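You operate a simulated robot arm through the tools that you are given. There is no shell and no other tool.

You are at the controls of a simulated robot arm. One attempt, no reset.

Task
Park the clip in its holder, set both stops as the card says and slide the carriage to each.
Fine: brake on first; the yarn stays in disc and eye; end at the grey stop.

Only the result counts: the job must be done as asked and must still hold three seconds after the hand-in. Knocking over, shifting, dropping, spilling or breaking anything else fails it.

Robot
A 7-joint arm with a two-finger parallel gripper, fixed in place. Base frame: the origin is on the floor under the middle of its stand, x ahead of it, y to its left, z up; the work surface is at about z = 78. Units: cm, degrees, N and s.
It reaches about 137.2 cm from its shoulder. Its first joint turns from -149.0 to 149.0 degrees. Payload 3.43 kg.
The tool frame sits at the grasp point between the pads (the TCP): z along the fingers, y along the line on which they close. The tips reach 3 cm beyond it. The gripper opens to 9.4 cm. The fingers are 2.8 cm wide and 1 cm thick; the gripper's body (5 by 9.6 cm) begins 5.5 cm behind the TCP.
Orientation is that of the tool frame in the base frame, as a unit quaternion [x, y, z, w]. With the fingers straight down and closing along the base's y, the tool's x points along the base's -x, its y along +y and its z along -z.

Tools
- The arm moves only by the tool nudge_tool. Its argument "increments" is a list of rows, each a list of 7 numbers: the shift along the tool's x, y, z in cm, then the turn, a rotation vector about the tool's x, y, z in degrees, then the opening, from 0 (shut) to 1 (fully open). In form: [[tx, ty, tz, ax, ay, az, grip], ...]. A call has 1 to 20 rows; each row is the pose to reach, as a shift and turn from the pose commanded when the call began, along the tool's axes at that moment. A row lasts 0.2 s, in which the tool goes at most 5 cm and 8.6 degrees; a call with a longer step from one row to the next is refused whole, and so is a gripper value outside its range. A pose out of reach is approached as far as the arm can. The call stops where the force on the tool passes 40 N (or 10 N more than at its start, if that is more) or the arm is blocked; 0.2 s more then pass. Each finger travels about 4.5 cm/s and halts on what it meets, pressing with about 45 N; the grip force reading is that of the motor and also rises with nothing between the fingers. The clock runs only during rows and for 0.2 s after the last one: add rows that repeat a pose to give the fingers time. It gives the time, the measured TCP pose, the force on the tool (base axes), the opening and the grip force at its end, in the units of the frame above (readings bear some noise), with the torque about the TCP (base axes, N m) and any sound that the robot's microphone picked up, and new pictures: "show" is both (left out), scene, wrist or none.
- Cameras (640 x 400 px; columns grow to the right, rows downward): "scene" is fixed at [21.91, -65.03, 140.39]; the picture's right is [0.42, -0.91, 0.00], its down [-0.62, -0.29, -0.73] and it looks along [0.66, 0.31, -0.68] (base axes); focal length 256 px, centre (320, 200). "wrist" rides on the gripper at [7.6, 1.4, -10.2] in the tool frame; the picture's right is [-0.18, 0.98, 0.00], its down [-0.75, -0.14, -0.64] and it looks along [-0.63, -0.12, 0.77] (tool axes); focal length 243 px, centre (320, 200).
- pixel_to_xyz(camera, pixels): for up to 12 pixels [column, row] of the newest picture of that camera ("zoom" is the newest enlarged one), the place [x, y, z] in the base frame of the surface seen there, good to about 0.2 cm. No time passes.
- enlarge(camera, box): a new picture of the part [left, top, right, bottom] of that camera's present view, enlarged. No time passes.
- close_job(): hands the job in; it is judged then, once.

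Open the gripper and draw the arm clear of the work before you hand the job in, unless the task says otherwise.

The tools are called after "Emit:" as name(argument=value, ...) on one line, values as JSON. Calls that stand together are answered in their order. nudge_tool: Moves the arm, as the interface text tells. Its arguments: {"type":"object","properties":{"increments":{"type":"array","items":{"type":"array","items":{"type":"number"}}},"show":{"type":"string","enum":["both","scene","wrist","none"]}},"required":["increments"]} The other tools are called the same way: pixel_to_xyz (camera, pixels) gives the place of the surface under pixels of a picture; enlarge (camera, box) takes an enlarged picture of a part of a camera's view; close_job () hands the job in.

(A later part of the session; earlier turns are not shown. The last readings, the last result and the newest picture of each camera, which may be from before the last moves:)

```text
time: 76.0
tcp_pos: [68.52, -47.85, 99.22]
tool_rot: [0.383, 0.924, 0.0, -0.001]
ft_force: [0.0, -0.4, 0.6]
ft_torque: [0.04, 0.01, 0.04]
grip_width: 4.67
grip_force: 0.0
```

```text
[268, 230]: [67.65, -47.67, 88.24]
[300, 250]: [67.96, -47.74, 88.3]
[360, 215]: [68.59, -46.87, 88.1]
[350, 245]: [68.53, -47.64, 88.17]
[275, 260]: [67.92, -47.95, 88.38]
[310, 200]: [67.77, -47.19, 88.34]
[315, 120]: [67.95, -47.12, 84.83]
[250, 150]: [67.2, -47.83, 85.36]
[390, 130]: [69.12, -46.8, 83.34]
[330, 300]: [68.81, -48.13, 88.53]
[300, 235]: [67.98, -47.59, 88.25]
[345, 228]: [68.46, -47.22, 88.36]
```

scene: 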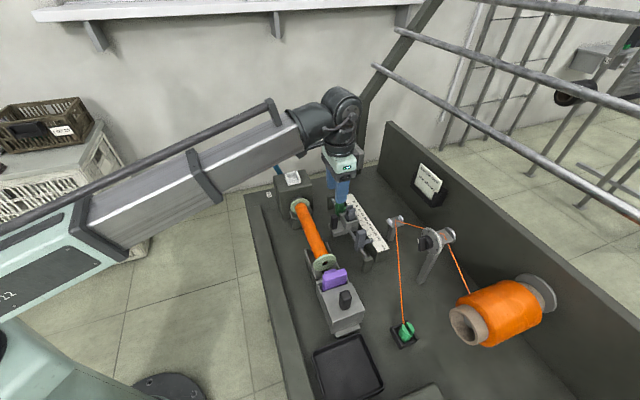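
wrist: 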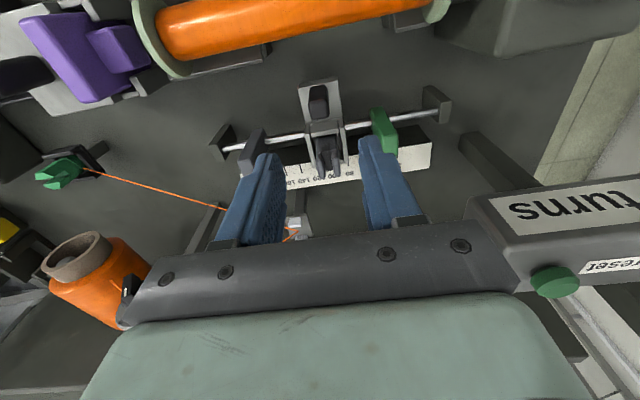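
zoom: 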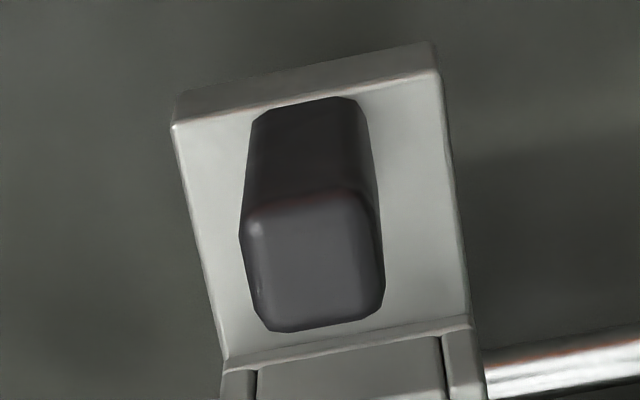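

Handle centre is about u=-14.6, w=82.0 with top z 88.3. I shift 0.25 cm and descend to TCP z≈87.2 with the fingers on both rail-direction sides.

Emit:
nudge_tool(increments=[[0.25, 0, 3, 0, 0, 0, 0.5], [0.25, 0, 6, 0, 0, 0, 0.5], [0.25, 0, 9, 0, 0, 0, 0.5], [0.25, 0, 11, 0, 0, 0, 0.5], [0.25, 0, 12, 0, 0, 0, 0.5], [0.25, 0, 12, 0, 0, 0, 0.5]])

Emit:
enlarge(camera="wrist", box=[200, 80, 440, 240])

```text
time: 77.4
tcp_pos: [68.4, -47.76, 87.17]
tool_rot: [0.382, 0.924, 0.0, 0.001]
ft_force: [0.8, 0.0, 0.6]
ft_torque: [-0.02, 0.0, 0.01]
grip_width: 4.71
grip_force: 0.0
```

scene: 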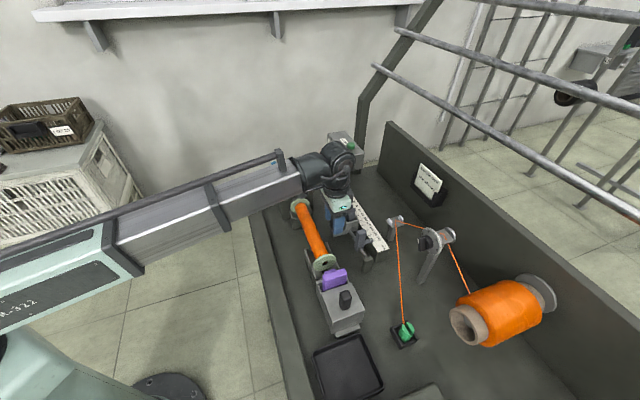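
wrist: 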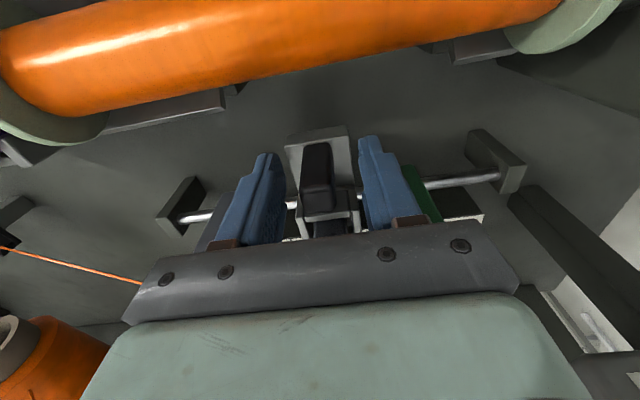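

```text
2.50 times, centred on (320, 160) of wrist
```

zoom: 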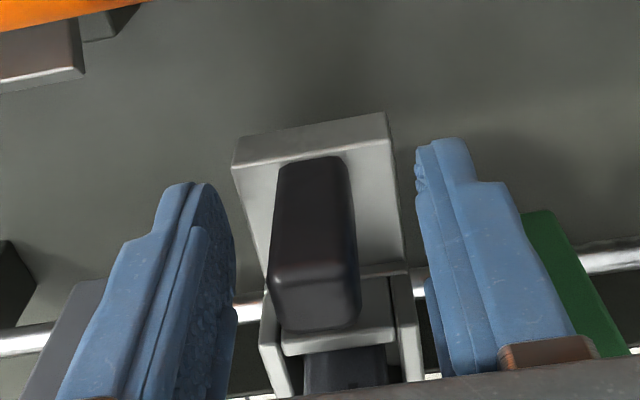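

The handle stands between the fingers; I close on it.

Emit:
nudge_tool(increments=[[0, -0.1, 0, 0, 0, 0, 0.4], [0, -0.1, 0, 0, 0, 0, 0.3], [0, -0.1, 0, 0, 0, 0, 0.2], [0, -0.1, 0, 0, 0, 0, 0.1], [0, -0.1, 0, 0, 0, 0, 0.05], [0, -0.1, 0, 0, 0, 0, 0.05]], show="wrist")

```text
time: 78.8
tcp_pos: [68.41, -47.99, 87.08]
tool_rot: [0.383, 0.924, 0.0, 0.0]
ft_force: [5.5, -4.3, -0.3]
ft_torque: [0.13, 0.08, 0.03]
grip_width: 1.99
grip_force: 45.4
```

wrist: 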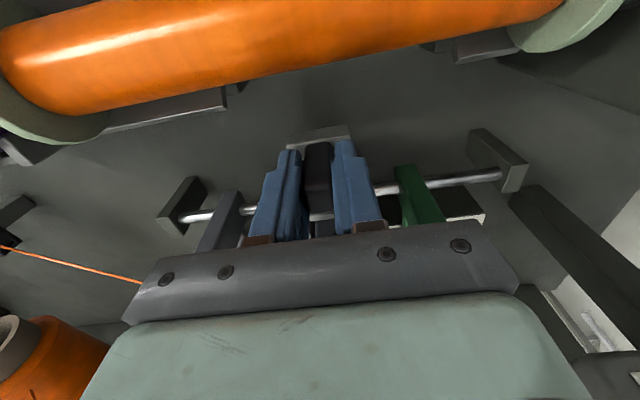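

Gripped (1.99 cm); both stops are visible, the green at (415,195). I slide the carriage 2.4 cm toward the green stop first.

Emit:
nudge_tool(increments=[[0, 0.4, 0, 0, 0, 0, 0.05], [0, 0.8, 0, 0, 0, 0, 0.05], [0, 1.2, 0, 0, 0, 0, 0.05], [0, 1.6, 0, 0, 0, 0, 0.05], [0, 2.0, 0, 0, 0, 0, 0.05], [0, 2.4, 0, 0, 0, 0, 0.05]], show="wrist")

Emit:
enlarge(camera="wrist", box=[200, 110, 520, 250])

```text
time: 80.2
tcp_pos: [70.07, -46.19, 87.14]
tool_rot: [0.382, 0.924, 0.0, 0.0]
ft_force: [10.9, -11.9, 10.8]
ft_torque: [0.29, 0.53, 0.02]
grip_width: 1.99
grip_force: 44.7
```

wrist: 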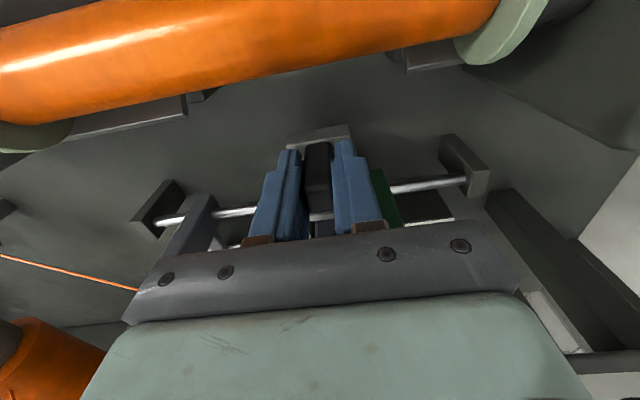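

```text
2.00 times, centred on (360, 180) of wrist
```

zoom: 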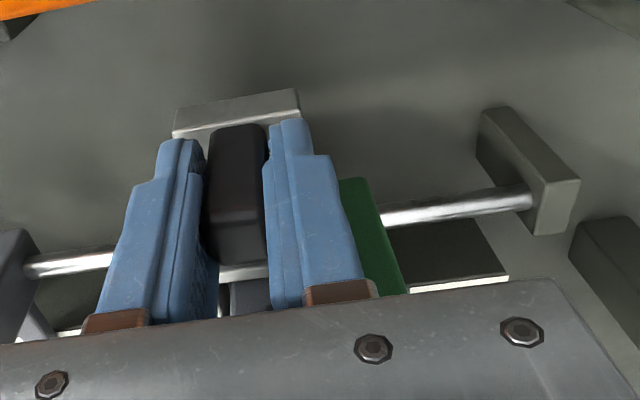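

The carriage follows; about 1 cm remains to the green stop. I continue with 0.5 cm and relieve the side load slightly.

Emit:
nudge_tool(increments=[[-0.1, 0.1, -0.05, 0, 0, 0, 0.05], [-0.1, 0.2, -0.05, 0, 0, 0, 0.05], [-0.1, 0.3, -0.05, 0, 0, 0, 0.05], [-0.1, 0.4, -0.05, 0, 0, 0, 0.05], [-0.1, 0.5, -0.05, 0, 0, 0, 0.05]], show="wrist")

Emit:
enlarge(camera="wrist", box=[260, 130, 440, 240])

Emit:
enlarge(camera="scene", box=[320, 180, 390, 250])

```text
time: 81.4
tcp_pos: [70.3, -45.84, 87.12]
tool_rot: [0.383, 0.924, 0.001, -0.001]
ft_force: [-0.7, -1.4, 2.2]
ft_torque: [-0.25, -0.23, 0.05]
grip_width: 2.0
grip_force: 45.2
```

wrist: 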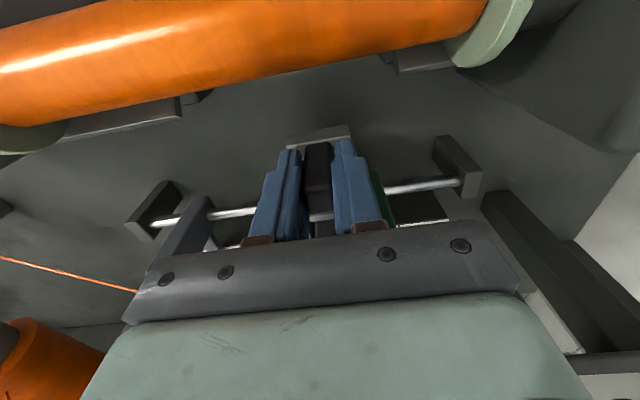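

```text
3.56 times, centred on (350, 185) of wrist
```

zoom: 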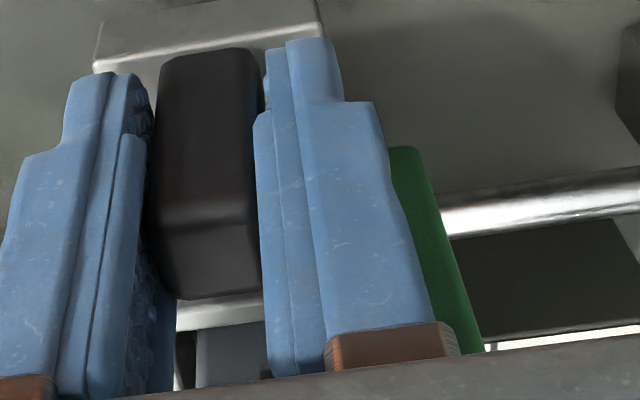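

```text
5.71 times, centred on (355, 215) of scene
```

zoom: 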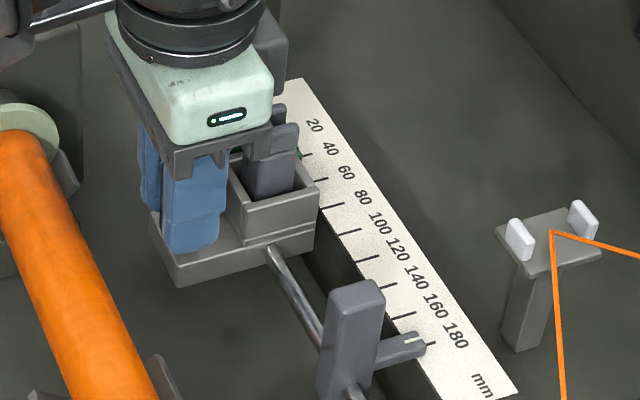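

Side load is gone (~2 N). I advance in smaller steps toward contact.

Emit:
nudge_tool(increments=[[0, 0.1, 0, 0, 0, 0, 0.05], [0, 0.2, 0, 0, 0, 0, 0.05], [0, 0.3, 0, 0, 0, 0, 0.05], [0, 0.4, 0, 0, 0, 0, 0.05]], show="wrist")

```text
time: 82.4
tcp_pos: [70.62, -45.59, 87.06]
tool_rot: [0.382, 0.924, 0.0, 0.0]
ft_force: [-1.6, -0.3, -9.3]
ft_torque: [-0.27, 0.0, -0.09]
grip_width: 2.0
grip_force: 32.4
```

wrist: 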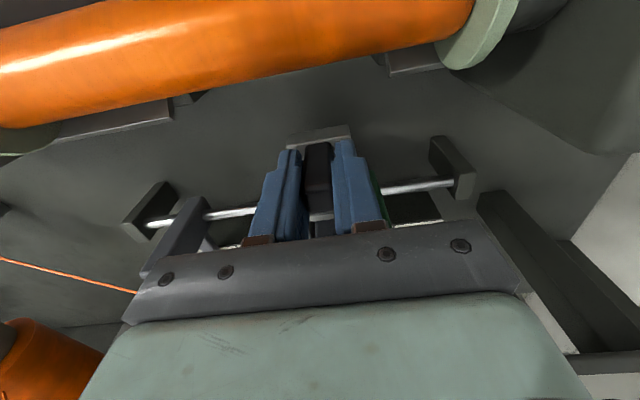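

TCP u is now −17.7 with no clear contact force along the rail yet. I enlarge to check the gap between carriage and the green stop.

Emit:
enlarge(camera="wrist", box=[280, 130, 480, 250])

Emit:
enlarge(camera="scene", box=[325, 180, 375, 230])

```text
3.20 times, centred on (380, 190) of wrist
```

zoom: 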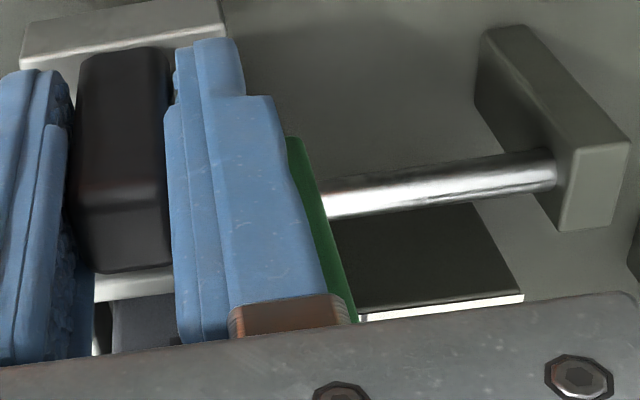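

```text
8.00 times, centred on (350, 205) of scene
```

zoom: 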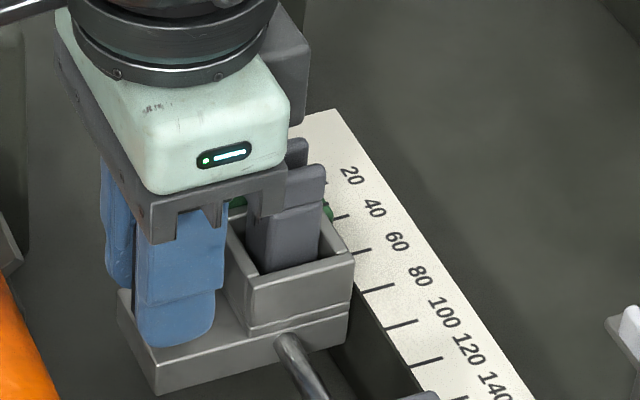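

No clear gap reading from here; I go on in 0.1 cm steps, watching the force along the rail.

Emit:
nudge_tool(increments=[[0, 0.05, 0, 0, 0, 0, 0.05], [0, 0.1, 0, 0, 0, 0, 0.05]], show="none")

Emit:
nudge_tool(increments=[[0, 0.05, 0, 0, 0, 0, 0.05], [0, 0.1, 0, 0, 0, 0, 0.05]], show="none")

```text
time: 83.0
tcp_pos: [70.76, -45.55, 87.16]
tool_rot: [0.383, 0.924, 0.001, -0.001]
ft_force: [-4.1, 2.0, -17.9]
ft_torque: [-0.64, -0.29, 0.02]
grip_width: 1.97
grip_force: 45.5
```

```text
time: 83.6
tcp_pos: [70.8, -45.44, 87.08]
tool_rot: [0.383, 0.924, 0.0, -0.001]
ft_force: [-6.2, 3.6, -23.9]
ft_torque: [-0.29, -0.19, -0.01]
grip_width: 2.01
grip_force: 45.1
```

The rail-direction force is only about 2 N. I check whether the green pointer is still on 40 or whether contact has started.

Emit:
nudge_tool(increments=[[0, 0, 0.05, 0, 0, 0, 0.05]])

Emit:
enlarge(camera="scene", box=[340, 190, 370, 225])

Emit:
enlarge(camera="wrist", box=[280, 130, 480, 250])

```text
time: 84.0
tcp_pos: [70.97, -45.4, 87.11]
tool_rot: [0.382, 0.924, 0.001, -0.001]
ft_force: [-5.7, 6.8, -15.5]
ft_torque: [0.15, 0.38, 0.01]
grip_width: 1.99
grip_force: 45.0
```

scene: 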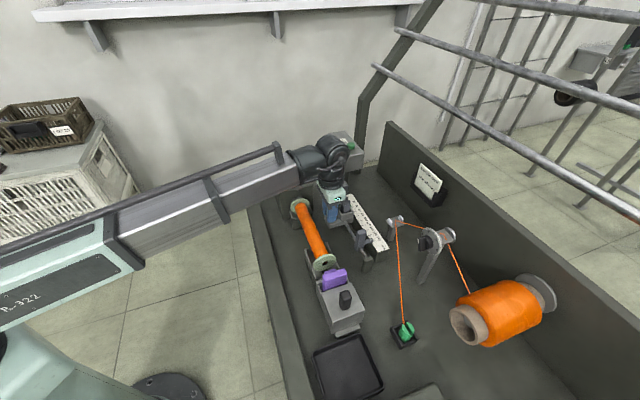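
wrist: 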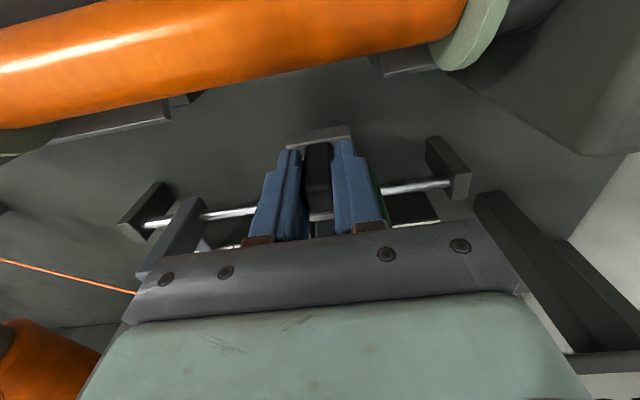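

```text
11.43 times, centred on (355, 208) of scene
```

zoom: 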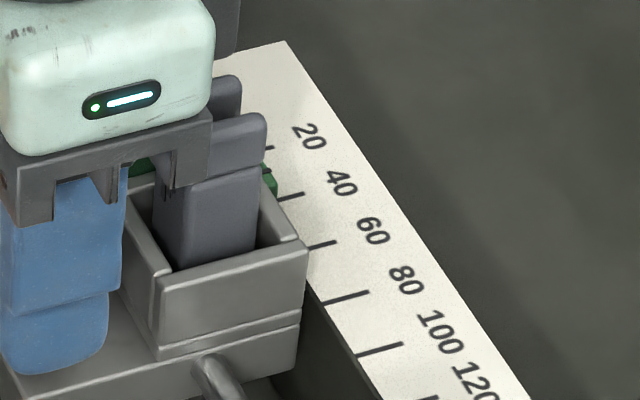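

```text
3.20 times, centred on (380, 190) of wrist
```

zoom: 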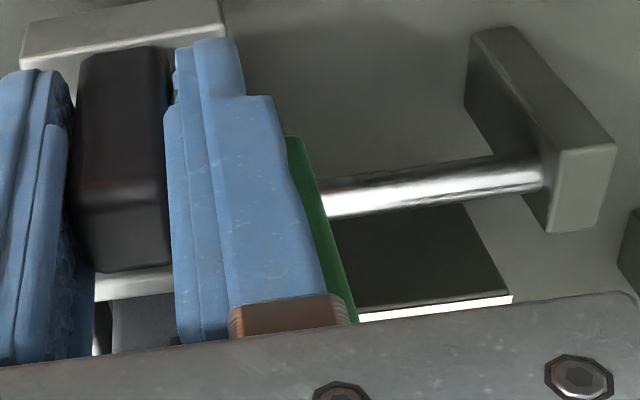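

The green stop kept its place relative to the moving camera while the end post shifted, so the carriage has touched it and begun to push it (its friction is low). I release the handle, back off, and check the pointer from above; then I'll re-set the stop with the carriage touching it.

Emit:
nudge_tool(increments=[[0, 0, 0, 0, 0, 0, 0.25], [0, 0, 0, 0, 0, 0, 0.35], [0, 0, 0, 0, 0, 0, 0.45], [0, 0, 0, 0, 0, 0, 0.45], [0, 0, -2, 0, 0, 0, 0.45], [0, 0, -5, 0, 0, 0, 0.45], [0, 0, -9, 0, 0, 0, 0.6], [0, 0, -12, 0, 0, 0, 0.8]], show="none")

Emit:
nudge_tool(increments=[[-0.5, 0.2, 0, 0, 0, -8.2, 1], [-1, 0.4, 0, 0, 0, -16.4, 1], [-1.4, 0.6, 0, 0, 0, -24.6, 1], [-1.6, 0.8, 0, 0, 0, -32.8, 1], [-1.6, 1, 0, 0, 0, -41, 1], [-1.6, 1.1, 0, 0, 0, -49.2, 1], [-1.6, 1.2, 0, 0, 0, -57.4, 1], [-1.6, 1.3, 0, 0, 0, -65.6, 1], [-1.6, 1.4, 0, 0, 0, -73.8, 1], [-1.6, 1.4, 0, 0, 0, -82, 1], [-1.6, 1.4, 0, 0, 0, -90, 1], [-1.6, 1.4, 0, 0, 0, -90, 1]], show="none")

Emit:
nudge_tool(increments=[[0, 0, 0, 0, 8, 0, 1], [0, 0, 0, 0, 16, 0, 1], [0, 0, 0, 0, 24, 0, 1], [0, 0, 0, 0, 32, 0, 1], [0, 0, 0, 0, 39.3, 0, 1], [0, 0, 0, 0, 39.3, 0, 1]])

Emit:
enlarge(camera="wrist", box=[240, 140, 380, 240])

```text
time: 85.8
tcp_pos: [70.78, -45.31, 99.16]
tool_rot: [0.382, 0.924, 0.001, 0.0]
ft_force: [0.1, -0.1, 0.1]
ft_torque: [0.02, -0.02, 0.0]
grip_width: 7.52
grip_force: 0.0
```

```text
time: 88.4
tcp_pos: [73.02, -45.73, 99.05]
tool_rot: [-0.383, 0.924, -0.001, 0.0]
ft_force: [0.6, -0.1, -0.7]
ft_torque: [0.02, 0.04, 0.02]
grip_width: 9.41
grip_force: 0.0
```

```text
time: 89.8
tcp_pos: [72.92, -45.59, 99.17]
tool_rot: [-0.361, 0.87, -0.129, -0.312]
ft_force: [-0.2, 0.7, -0.2]
ft_torque: [0.01, 0.01, 0.02]
grip_width: 9.4
grip_force: 0.1
```

scene: 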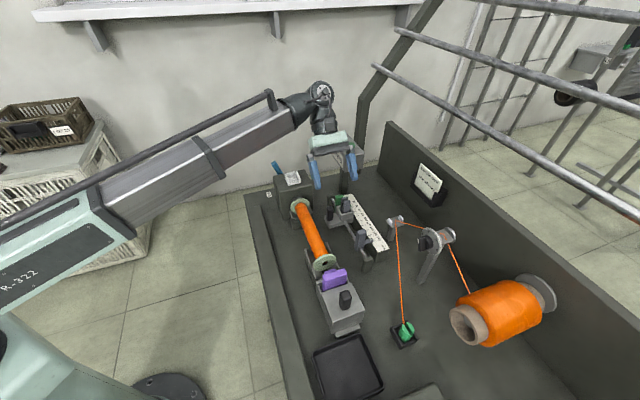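
wrist: 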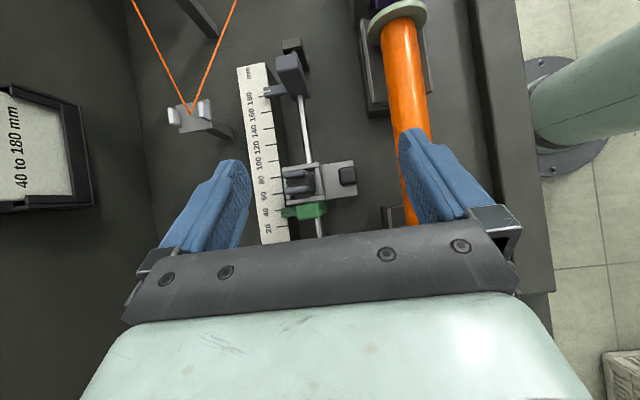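

```text
4.00 times, centred on (310, 190) of wrist
```

zoom: 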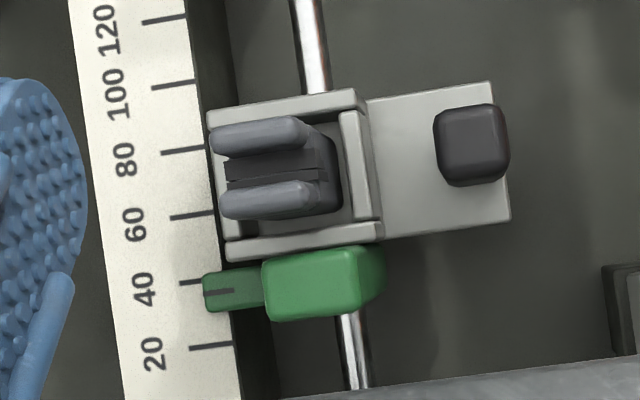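

The carriage touches the green stop, which was pushed from 40 to about 36.5 mm. I'll grip the green stop again (20° lean, shifted so the fingers clear the carriage box) and bring it back +0.35 cm, carrying the touching carriage along.

Emit:
nudge_tool(increments=[[0, 0, 0, 0, -8, 0, 0.8], [0, 0, 0, 0, -16, 0, 0.6], [0, 0, 0, 0, -24, 0, 0.5], [0, 0, 0, 0, -32, 0, 0.5], [0, 0, 0, 0, -40, 0, 0.5], [0, 0, 0, 0, -48, 0, 0.5], [0, 0, 0, 0, -56, 0, 0.5], [0, 0, 0, 0, -59.3, 0, 0.5], [0, 0, 0, 0, -59.3, 0, 0.5]], show="none")

Emit:
nudge_tool(increments=[[0.6, -0.9, 1.6, 0, 0, 0, 0.5], [1.3, -1.8, 3.3, 0, 0, 0, 0.5], [1.92, -2.6, 5.08, 0, 0, 0, 0.5], [1.92, -2.6, 5.08, 0, 0, 0, 0.5]])

Emit:
enlarge(camera="wrist", box=[220, 60, 420, 240])

```text
time: 91.8
tcp_pos: [72.92, -45.73, 99.21]
tool_rot: [-0.376, 0.91, 0.066, 0.162]
ft_force: [0.6, -0.1, 0.3]
ft_torque: [0.02, -0.02, -0.01]
grip_width: 4.69
grip_force: 0.1
```

```text
time: 92.8
tcp_pos: [74.92, -47.27, 93.84]
tool_rot: [-0.376, 0.91, 0.066, 0.161]
ft_force: [0.1, -0.2, 0.2]
ft_torque: [0.02, 0.0, 0.0]
grip_width: 4.69
grip_force: 0.0
```

scene: 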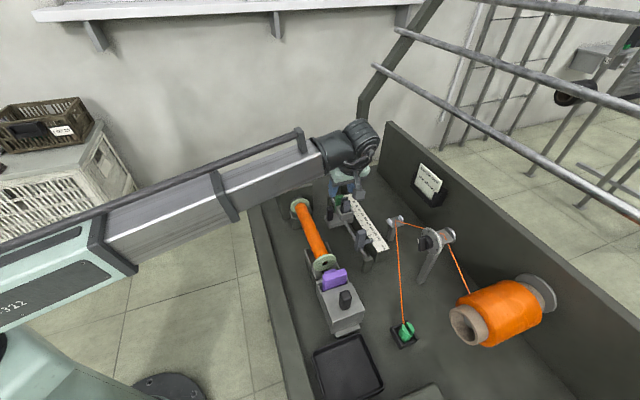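
wrist: 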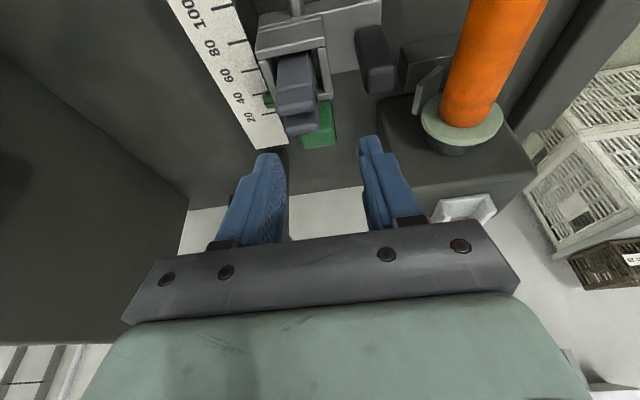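

```text
2.22 times, centred on (320, 150) of wrist
```

zoom: 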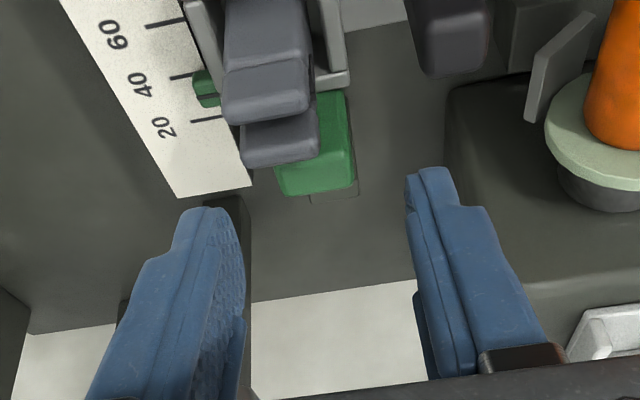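

The block is centred between the fingers. I descend along the tool axis, with a small shift so the pads cover the block, and close.

Emit:
nudge_tool(increments=[[0.33, 0, 1.5, 0, 0, 0, 0.5], [0.33, 0, 3, 0, 0, 0, 0.5], [0.33, 0, 4.5, 0, 0, 0, 0.5], [0.33, 0, 5.9, 0, 0, 0, 0.5], [0.33, 0, 5.9, 0, 0, 0, 0.4], [0.33, 0, 5.9, 0, 0, 0, 0.3], [0.33, 0, 5.9, 0, 0, 0, 0.2], [0.33, 0, 5.9, 0, 0, 0, 0.1], [0.33, 0, 5.9, 0, 0, 0, 0.1]])

Emit:
enlarge(camera="wrist", box=[220, 60, 420, 240])

```text
time: 94.8
tcp_pos: [76.01, -46.23, 88.14]
tool_rot: [-0.377, 0.91, 0.066, 0.16]
ft_force: [10.2, -10.2, -1.9]
ft_torque: [-0.02, -0.07, 0.14]
grip_width: 2.75
grip_force: 44.9
```

scene: 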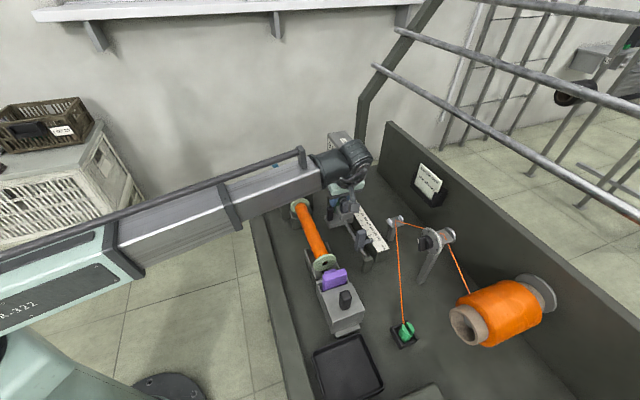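
wrist: 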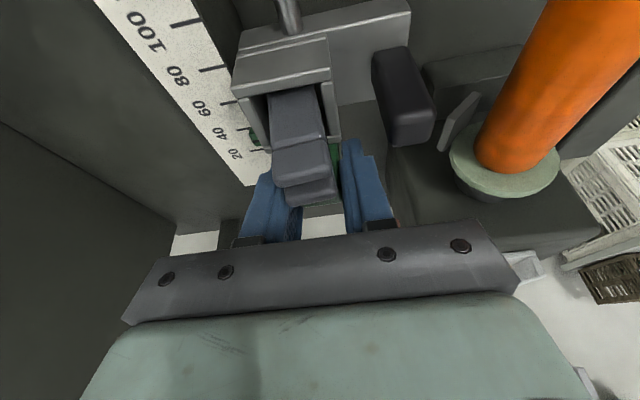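

```text
2.22 times, centred on (320, 150) of wrist
```

zoom: 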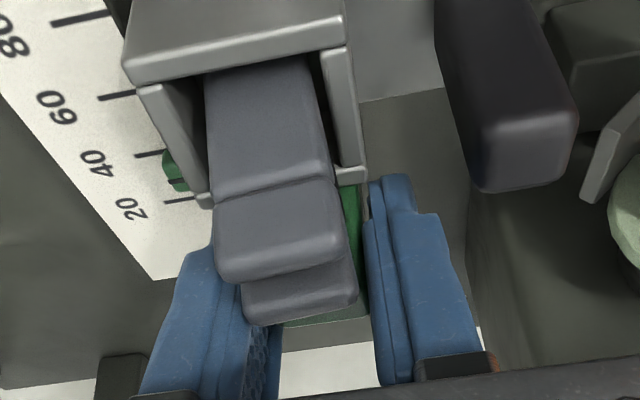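

Gripped. I slide it +0.35 cm along the rail (with a small side relief).

Emit:
nudge_tool(increments=[[0.094, -0.04, -0.034, 0, 0, 0, 0.1], [0.188, -0.08, -0.068, 0, 0, 0, 0.1], [0.282, -0.08, -0.103, 0, 0, 0, 0.1], [0.329, -0.08, -0.12, 0, 0, 0, 0.1], [0.329, -0.08, -0.12, 0, 0, 0, 0.1]])

Emit:
enlarge(camera="wrist", box=[220, 60, 380, 200])

Emit:
enlarge(camera="scene", box=[340, 190, 370, 225])

```text
time: 96.0
tcp_pos: [75.72, -46.63, 88.06]
tool_rot: [-0.377, 0.91, 0.065, 0.161]
ft_force: [9.2, -9.5, 12.4]
ft_torque: [0.12, -0.25, 0.15]
grip_width: 2.7
grip_force: 44.8
```

scene: 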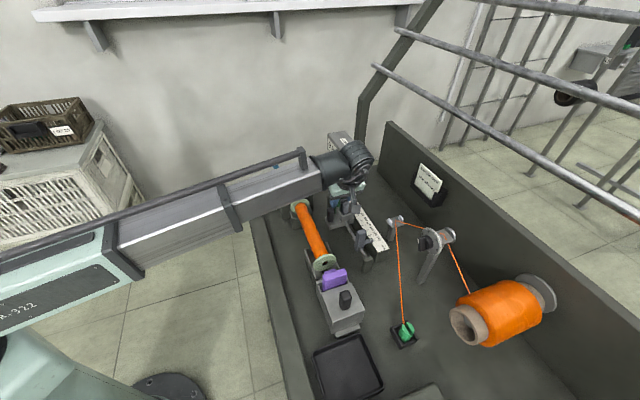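
wrist: 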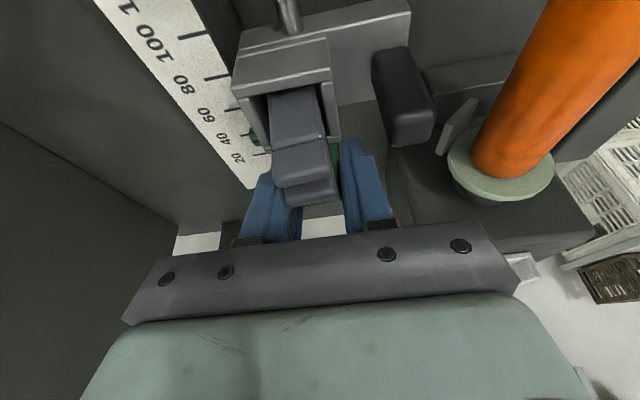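

```text
2.86 times, centred on (300, 130) of wrist
```

zoom: 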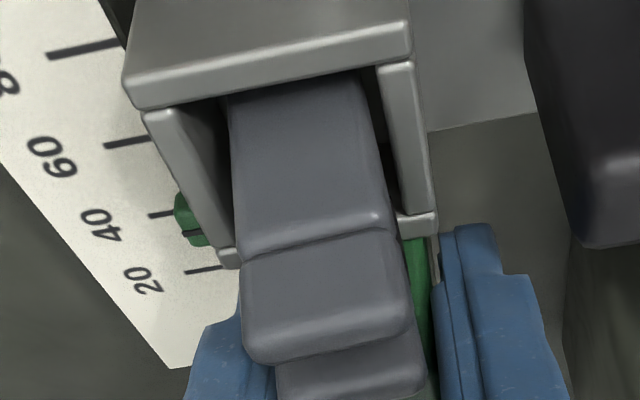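

```text
11.43 times, centred on (355, 208) of scene
```

zoom: 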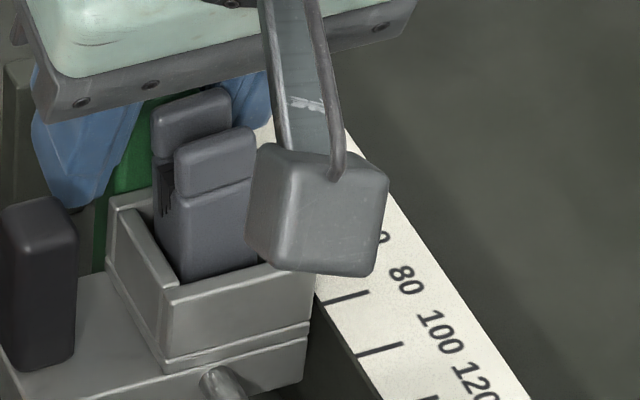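

The carriage moved along with the stop. I release, back off and check from above again.

Emit:
nudge_tool(increments=[[0, 0, 0, 0, 0, 0, 0.3], [0, 0, 0, 0, 0, 0, 0.4], [0, 0, 0, 0, 0, 0, 0.5], [0, 0, 0, 0, 0, 0, 0.5], [0, 0, -2, 0, 0, 0, 0.5], [0, 0, -4, 0, 0, 0, 0.5], [0, 0, -6, 0, 0, 0, 0.8], [-0.8, 0.9, -7.6, 0, 0, 0, 1], [-1.6, 1.8, -9.2, 0, 0, 0, 1], [-2.3, 2.6, -10.8, 0, 0, 0, 1], [-2.3, 2.6, -10.8, 0, 0, 0, 1]], show="none")

Emit:
nudge_tool(increments=[[0, 0, 0, 0, 8, 0, 1], [0, 0, 0, 0, 16, 0, 1], [0, 0, 0, 0, 24, 0, 1], [0, 0, 0, 0, 32, 0, 1], [0, 0, 0, 0, 40, 0, 1], [0, 0, 0, 0, 48, 0, 1], [0, 0, 0, 0, 56, 0, 1], [0, 0, 0, 0, 59.3, 0, 1], [0, 0, 0, 0, 59.3, 0, 1]])

Emit:
enlarge(camera="wrist", box=[240, 140, 380, 240])

Emit:
enlarge(camera="wrist", box=[265, 190, 305, 220])

```text
time: 98.4
tcp_pos: [72.72, -45.81, 98.91]
tool_rot: [-0.377, 0.91, 0.067, 0.161]
ft_force: [-0.2, 0.7, -0.5]
ft_torque: [-0.01, -0.01, 0.04]
grip_width: 9.41
grip_force: 0.1
```

```text
time: 100.4
tcp_pos: [72.66, -45.82, 98.87]
tool_rot: [-0.361, 0.87, -0.129, -0.312]
ft_force: [-0.9, 0.3, -0.6]
ft_torque: [-0.01, -0.01, -0.01]
grip_width: 9.4
grip_force: 0.1
```

scene: 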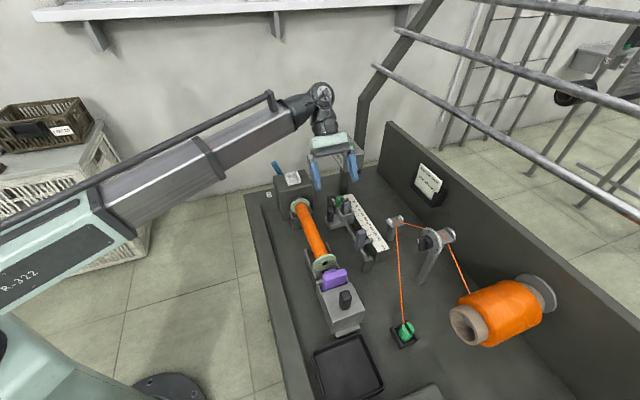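
wrist: 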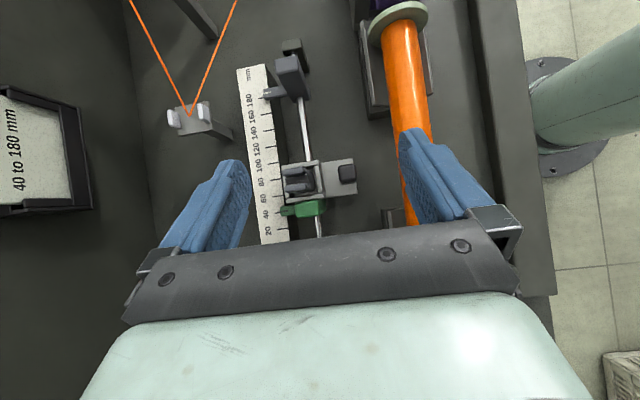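

```text
4.00 times, centred on (310, 190) of wrist
```

zoom: 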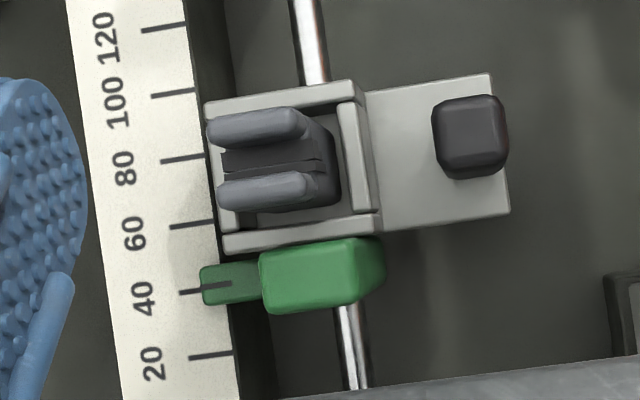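

```text
13.33 times, centred on (285, 205) of wrist
```

zoom: 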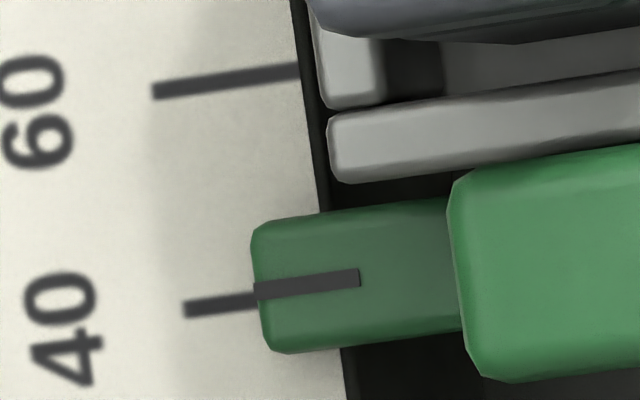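

Green now reads about 40.8 with the carriage resting against it. Next I bring the tool upright, turn to the bobbin-side orientation over the handle (u≈−17.6, w≈82.1) and slide the carriage to the grey stop.

Emit:
nudge_tool(increments=[[0, 0, 0, 0, -8, 0, 0.8], [0, 0, 0, 0, -16, 0, 0.6], [0, 0, 0, 0, -24, 0, 0.45], [0, 0, 0, 0, -32, 0, 0.45], [0, 0, 0, 0, -39.3, 0, 0.45], [0, 0, 0, 0, -39.3, 0, 0.45]], show="none")

Emit:
nudge_tool(increments=[[0.15, 0.2, 0, 0, 0, 8.2, 0.45], [0.3, 0.35, 0, 0, 0, 16.4, 0.45], [0.4, 0.5, 0, 0, 0, 24.6, 0.45], [0.55, 0.7, 0, 0, 0, 32.8, 0.45], [0.7, 0.85, 0, 0, 0, 41, 0.45], [0.8, 1, 0, 0, 0, 49.2, 0.45], [0.95, 1.2, 0, 0, 0, 57.4, 0.45], [1.1, 1.35, 0, 0, 0, 65.6, 0.45], [1.2, 1.5, 0, 0, 0, 73.8, 0.45], [1.3, 1.65, 0, 0, 0, 82, 0.45], [1.38, 1.72, 0, 0, 0, 90, 0.45], [1.38, 1.72, 0, 0, 0, 90, 0.45]])

Emit:
enlarge(camera="wrist", box=[290, 70, 350, 130])

```text
time: 101.8
tcp_pos: [72.7, -45.94, 99.07]
tool_rot: [-0.383, 0.924, 0.0, 0.0]
ft_force: [-0.3, 0.1, 0.6]
ft_torque: [0.05, -0.01, 0.03]
grip_width: 4.24
grip_force: 0.0
```

```text
time: 104.4
tcp_pos: [70.6, -45.61, 99.02]
tool_rot: [0.383, 0.924, 0.0, 0.0]
ft_force: [0.2, -0.2, 0.0]
ft_torque: [-0.02, -0.01, -0.01]
grip_width: 4.22
grip_force: 0.0
```

scene: 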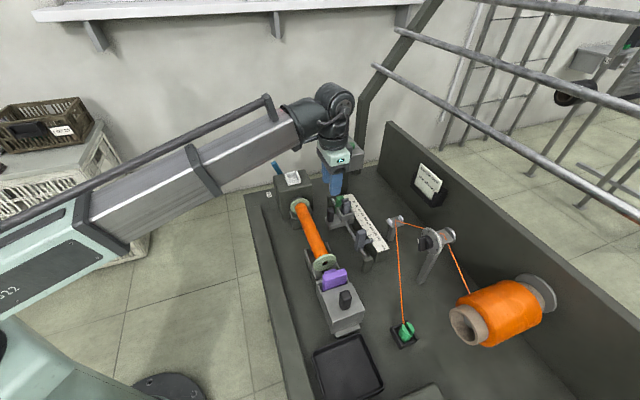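
wrist: 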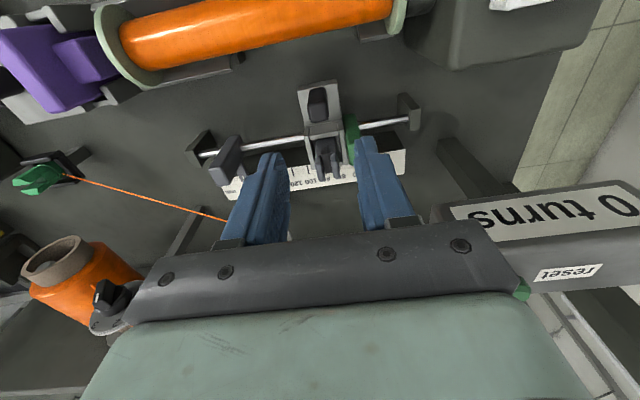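

```text
6.67 times, centred on (320, 100) of wrist
```

zoom: 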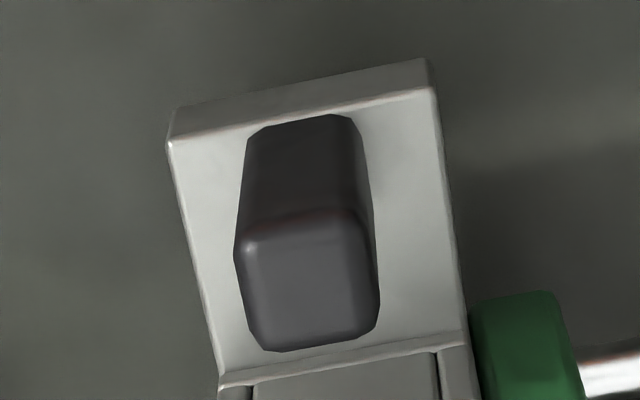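

Handle centre is at tool offset (0.12,−0.2); the green block sits right against the carriage. I descend and close on the handle.

Emit:
nudge_tool(increments=[[0.12, -0.2, 3, 0, 0, 0, 0.45], [0.12, -0.2, 6, 0, 0, 0, 0.45], [0.12, -0.2, 9, 0, 0, 0, 0.45], [0.12, -0.2, 11, 0, 0, 0, 0.45], [0.12, -0.2, 11.9, 0, 0, 0, 0.45], [0.12, -0.2, 11.9, 0, 0, 0, 0.4], [0.12, -0.2, 11.9, 0, 0, 0, 0.3], [0.12, -0.2, 11.9, 0, 0, 0, 0.2], [0.12, -0.2, 11.9, 0, 0, 0, 0.1], [0.12, -0.2, 11.9, 0, 0, 0, 0.05], [0.12, -0.2, 11.9, 0, 0, 0, 0.05]])

Emit:
enlarge(camera="wrist", box=[200, 110, 440, 250])

```text
time: 106.8
tcp_pos: [70.44, -45.58, 87.15]
tool_rot: [0.382, 0.924, 0.0, 0.0]
ft_force: [0.3, -0.5, -3.3]
ft_torque: [-0.04, -0.03, 0.05]
grip_width: 2.17
grip_force: 45.2
```

scene: 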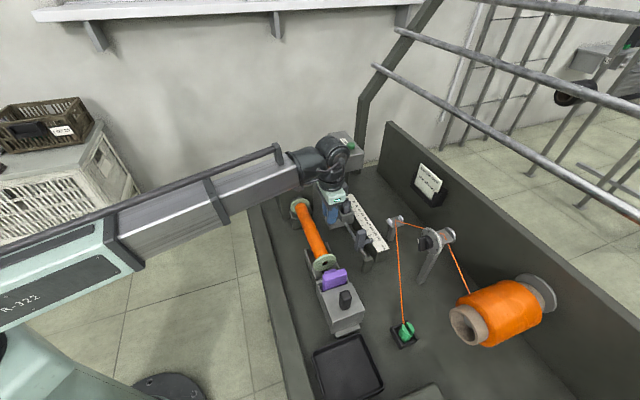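
wrist: 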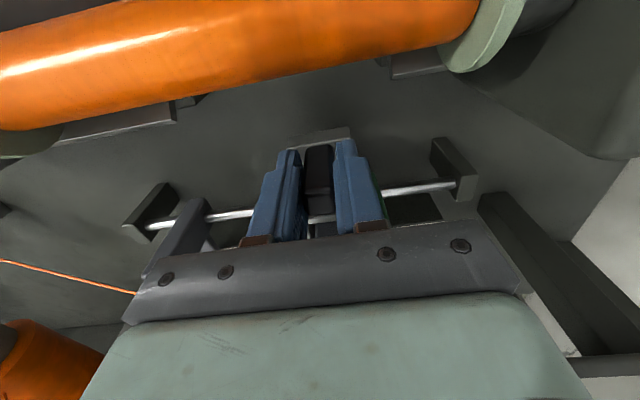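

```text
2.67 times, centred on (320, 180) of wrist
```

zoom: 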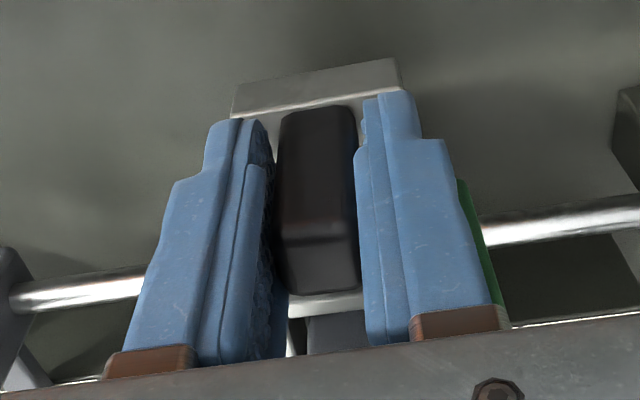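

The width reads 2.17 (earlier 1.99), so I hold one more moment to let the fingers settle.

Emit:
nudge_tool(increments=[[0, 0, 0, 0, 0, 0, 0.05], [0, 0, 0, 0, 0, 0, 0.05], [0, 0, 0, 0, 0, 0, 0.05]], show="none")

```text
time: 107.6
tcp_pos: [70.49, -45.58, 86.95]
tool_rot: [0.382, 0.924, 0.0, 0.0]
ft_force: [2.2, -0.5, -3.3]
ft_torque: [0.18, -0.06, 0.01]
grip_width: 2.13
grip_force: 45.2
```

Stable. Contact with grey should come after about 8.4 cm; I slide 4 cm first and look at the side loads.

Emit:
nudge_tool(increments=[[0, -0.4, 0, 0, 0, 0, 0.05], [0, -0.9, 0, 0, 0, 0, 0.05], [0, -1.4, 0, 0, 0, 0, 0.05], [0, -1.9, 0, 0, 0, 0, 0.05], [0, -2.4, 0, 0, 0, 0, 0.05], [0, -2.9, 0, 0, 0, 0, 0.05], [0, -3.4, 0, 0, 0, 0, 0.05], [0, -4.0, 0, 0, 0, 0, 0.05]], show="wrist")

```text
time: 109.4
tcp_pos: [67.75, -48.51, 86.97]
tool_rot: [0.383, 0.924, -0.001, 0.001]
ft_force: [15.3, -15.0, -6.8]
ft_torque: [0.38, 0.46, -0.01]
grip_width: 1.98
grip_force: 13.3
```

wrist: 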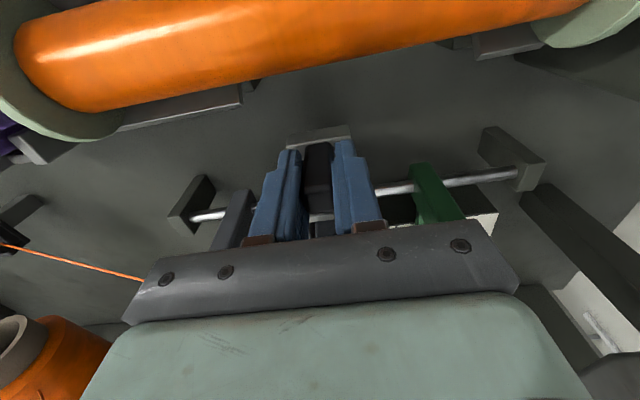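

There's a +w side load of ~21 N; I shift 0.13 cm that way while sliding another 3.4 cm.

Emit:
nudge_tool(increments=[[-0.07, -0.1, 0, 0, 0, 0, 0.05], [-0.13, -0.4, 0, 0, 0, 0, 0.05], [-0.13, -0.9, 0, 0, 0, 0, 0.05], [-0.13, -1.4, 0, 0, 0, 0, 0.05], [-0.13, -1.9, 0, 0, 0, 0, 0.05], [-0.13, -2.4, 0, 0, 0, 0, 0.05], [-0.13, -2.9, 0, 0, 0, 0, 0.05], [-0.13, -3.4, 0, 0, 0, 0, 0.05]], show="wrist")

Emit:
enlarge(camera="wrist", box=[200, 130, 400, 250])

Emit:
enlarge(camera="scene", box=[335, 195, 395, 265])

```text
time: 111.2
tcp_pos: [65.28, -51.02, 87.03]
tool_rot: [0.383, 0.924, 0.001, -0.001]
ft_force: [2.6, -0.8, -4.9]
ft_torque: [0.04, 0.01, -0.13]
grip_width: 2.01
grip_force: 45.0
```

wrist: 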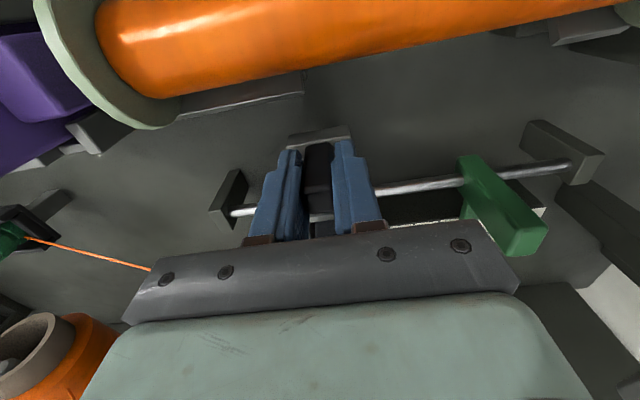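

```text
3.20 times, centred on (300, 190) of wrist
```

zoom: 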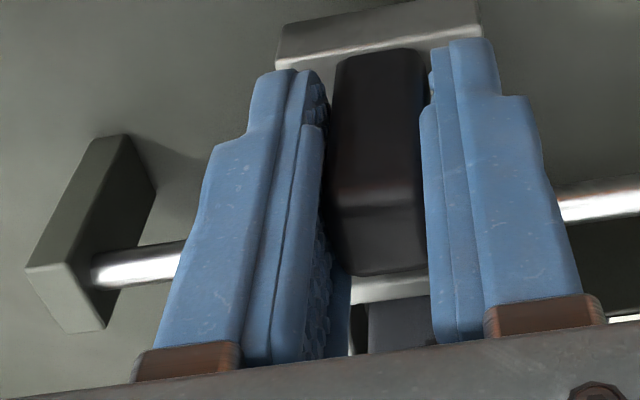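

```text
5.71 times, centred on (365, 230) of scene
```

zoom: 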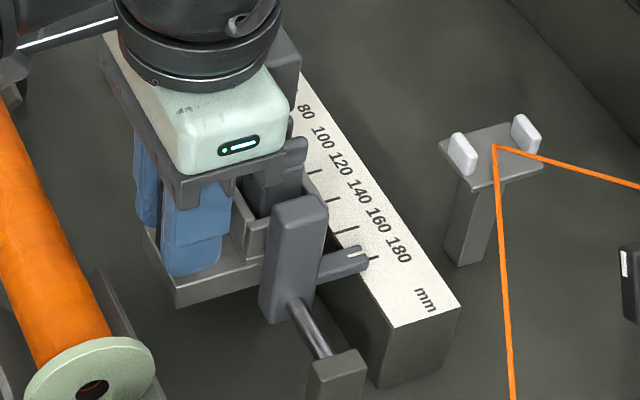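

Grey is still at 180 and about 0.8 cm remains. I advance 0.85 cm in small steps to make sure of contact (then I'll trim the grey stop, keeping the carriage against it).

Emit:
nudge_tool(increments=[[0, -0.15, 0, 0, 0, 0, 0.05], [0, -0.3, 0, 0, 0, 0, 0.05], [0, -0.45, 0, 0, 0, 0, 0.05], [0, -0.6, 0, 0, 0, 0, 0.05], [0, -0.7, 0, 0, 0, 0, 0.05], [0, -0.78, 0, 0, 0, 0, 0.05], [0, -0.85, 0, 0, 0, 0, 0.05]], show="wrist")

Emit:
enlarge(camera="scene", box=[335, 195, 395, 265])

Emit:
enlarge(camera="scene", box=[360, 225, 390, 250])

```text
time: 112.8
tcp_pos: [64.77, -51.57, 87.05]
tool_rot: [0.383, 0.924, 0.0, 0.0]
ft_force: [3.2, -1.2, 2.4]
ft_torque: [0.48, 0.31, 0.0]
grip_width: 1.99
grip_force: 33.0
```

wrist: 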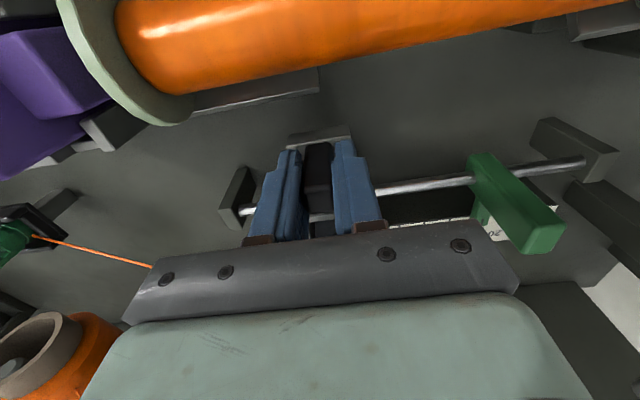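

```text
5.71 times, centred on (365, 230) of scene
```

zoom: 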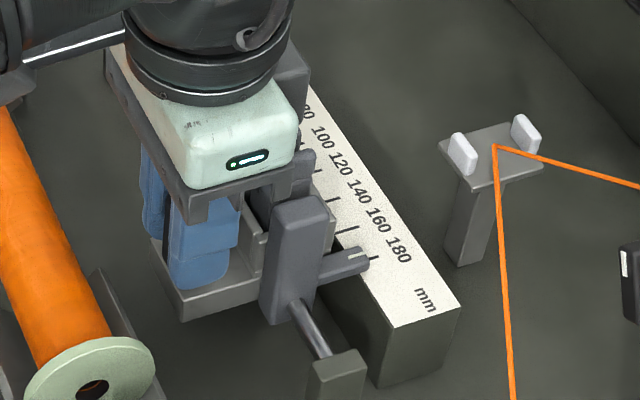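

```text
16.00 times, centred on (375, 238) of scene
```

zoom: 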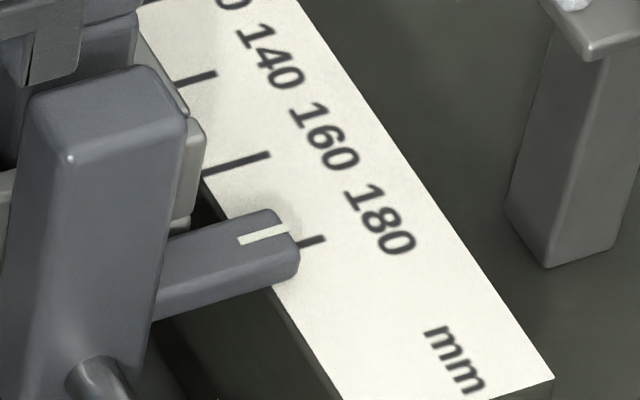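

No pointer movement yet (white line (238,240)–(288,227) is my reference). I push 0.12 cm more and compare.

Emit:
nudge_tool(increments=[[0, -0.06, 0, 0, 0, 0, 0.05], [0, -0.12, 0, 0, 0, 0, 0.05], [0, -0.12, 0, 0, 0, 0, 0.05]], show="none")

Emit:
enlarge(camera="scene", box=[360, 225, 390, 250])

```text
time: 113.6
tcp_pos: [64.6, -51.75, 87.07]
tool_rot: [0.383, 0.924, -0.001, 0.001]
ft_force: [8.9, -9.4, 10.9]
ft_torque: [0.59, 0.2, 0.02]
grip_width: 1.97
grip_force: 45.1
```

```text
16.00 times, centred on (375, 238) of scene
```

zoom: 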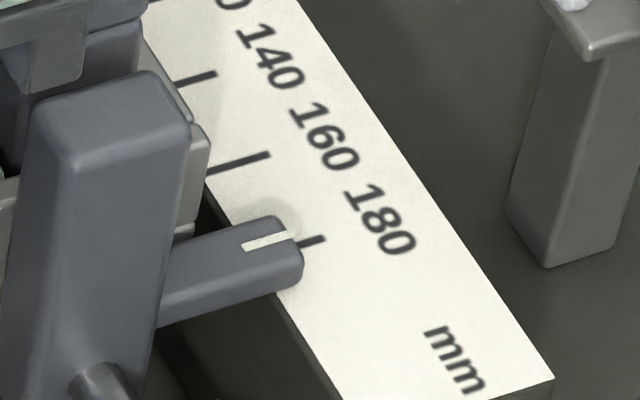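

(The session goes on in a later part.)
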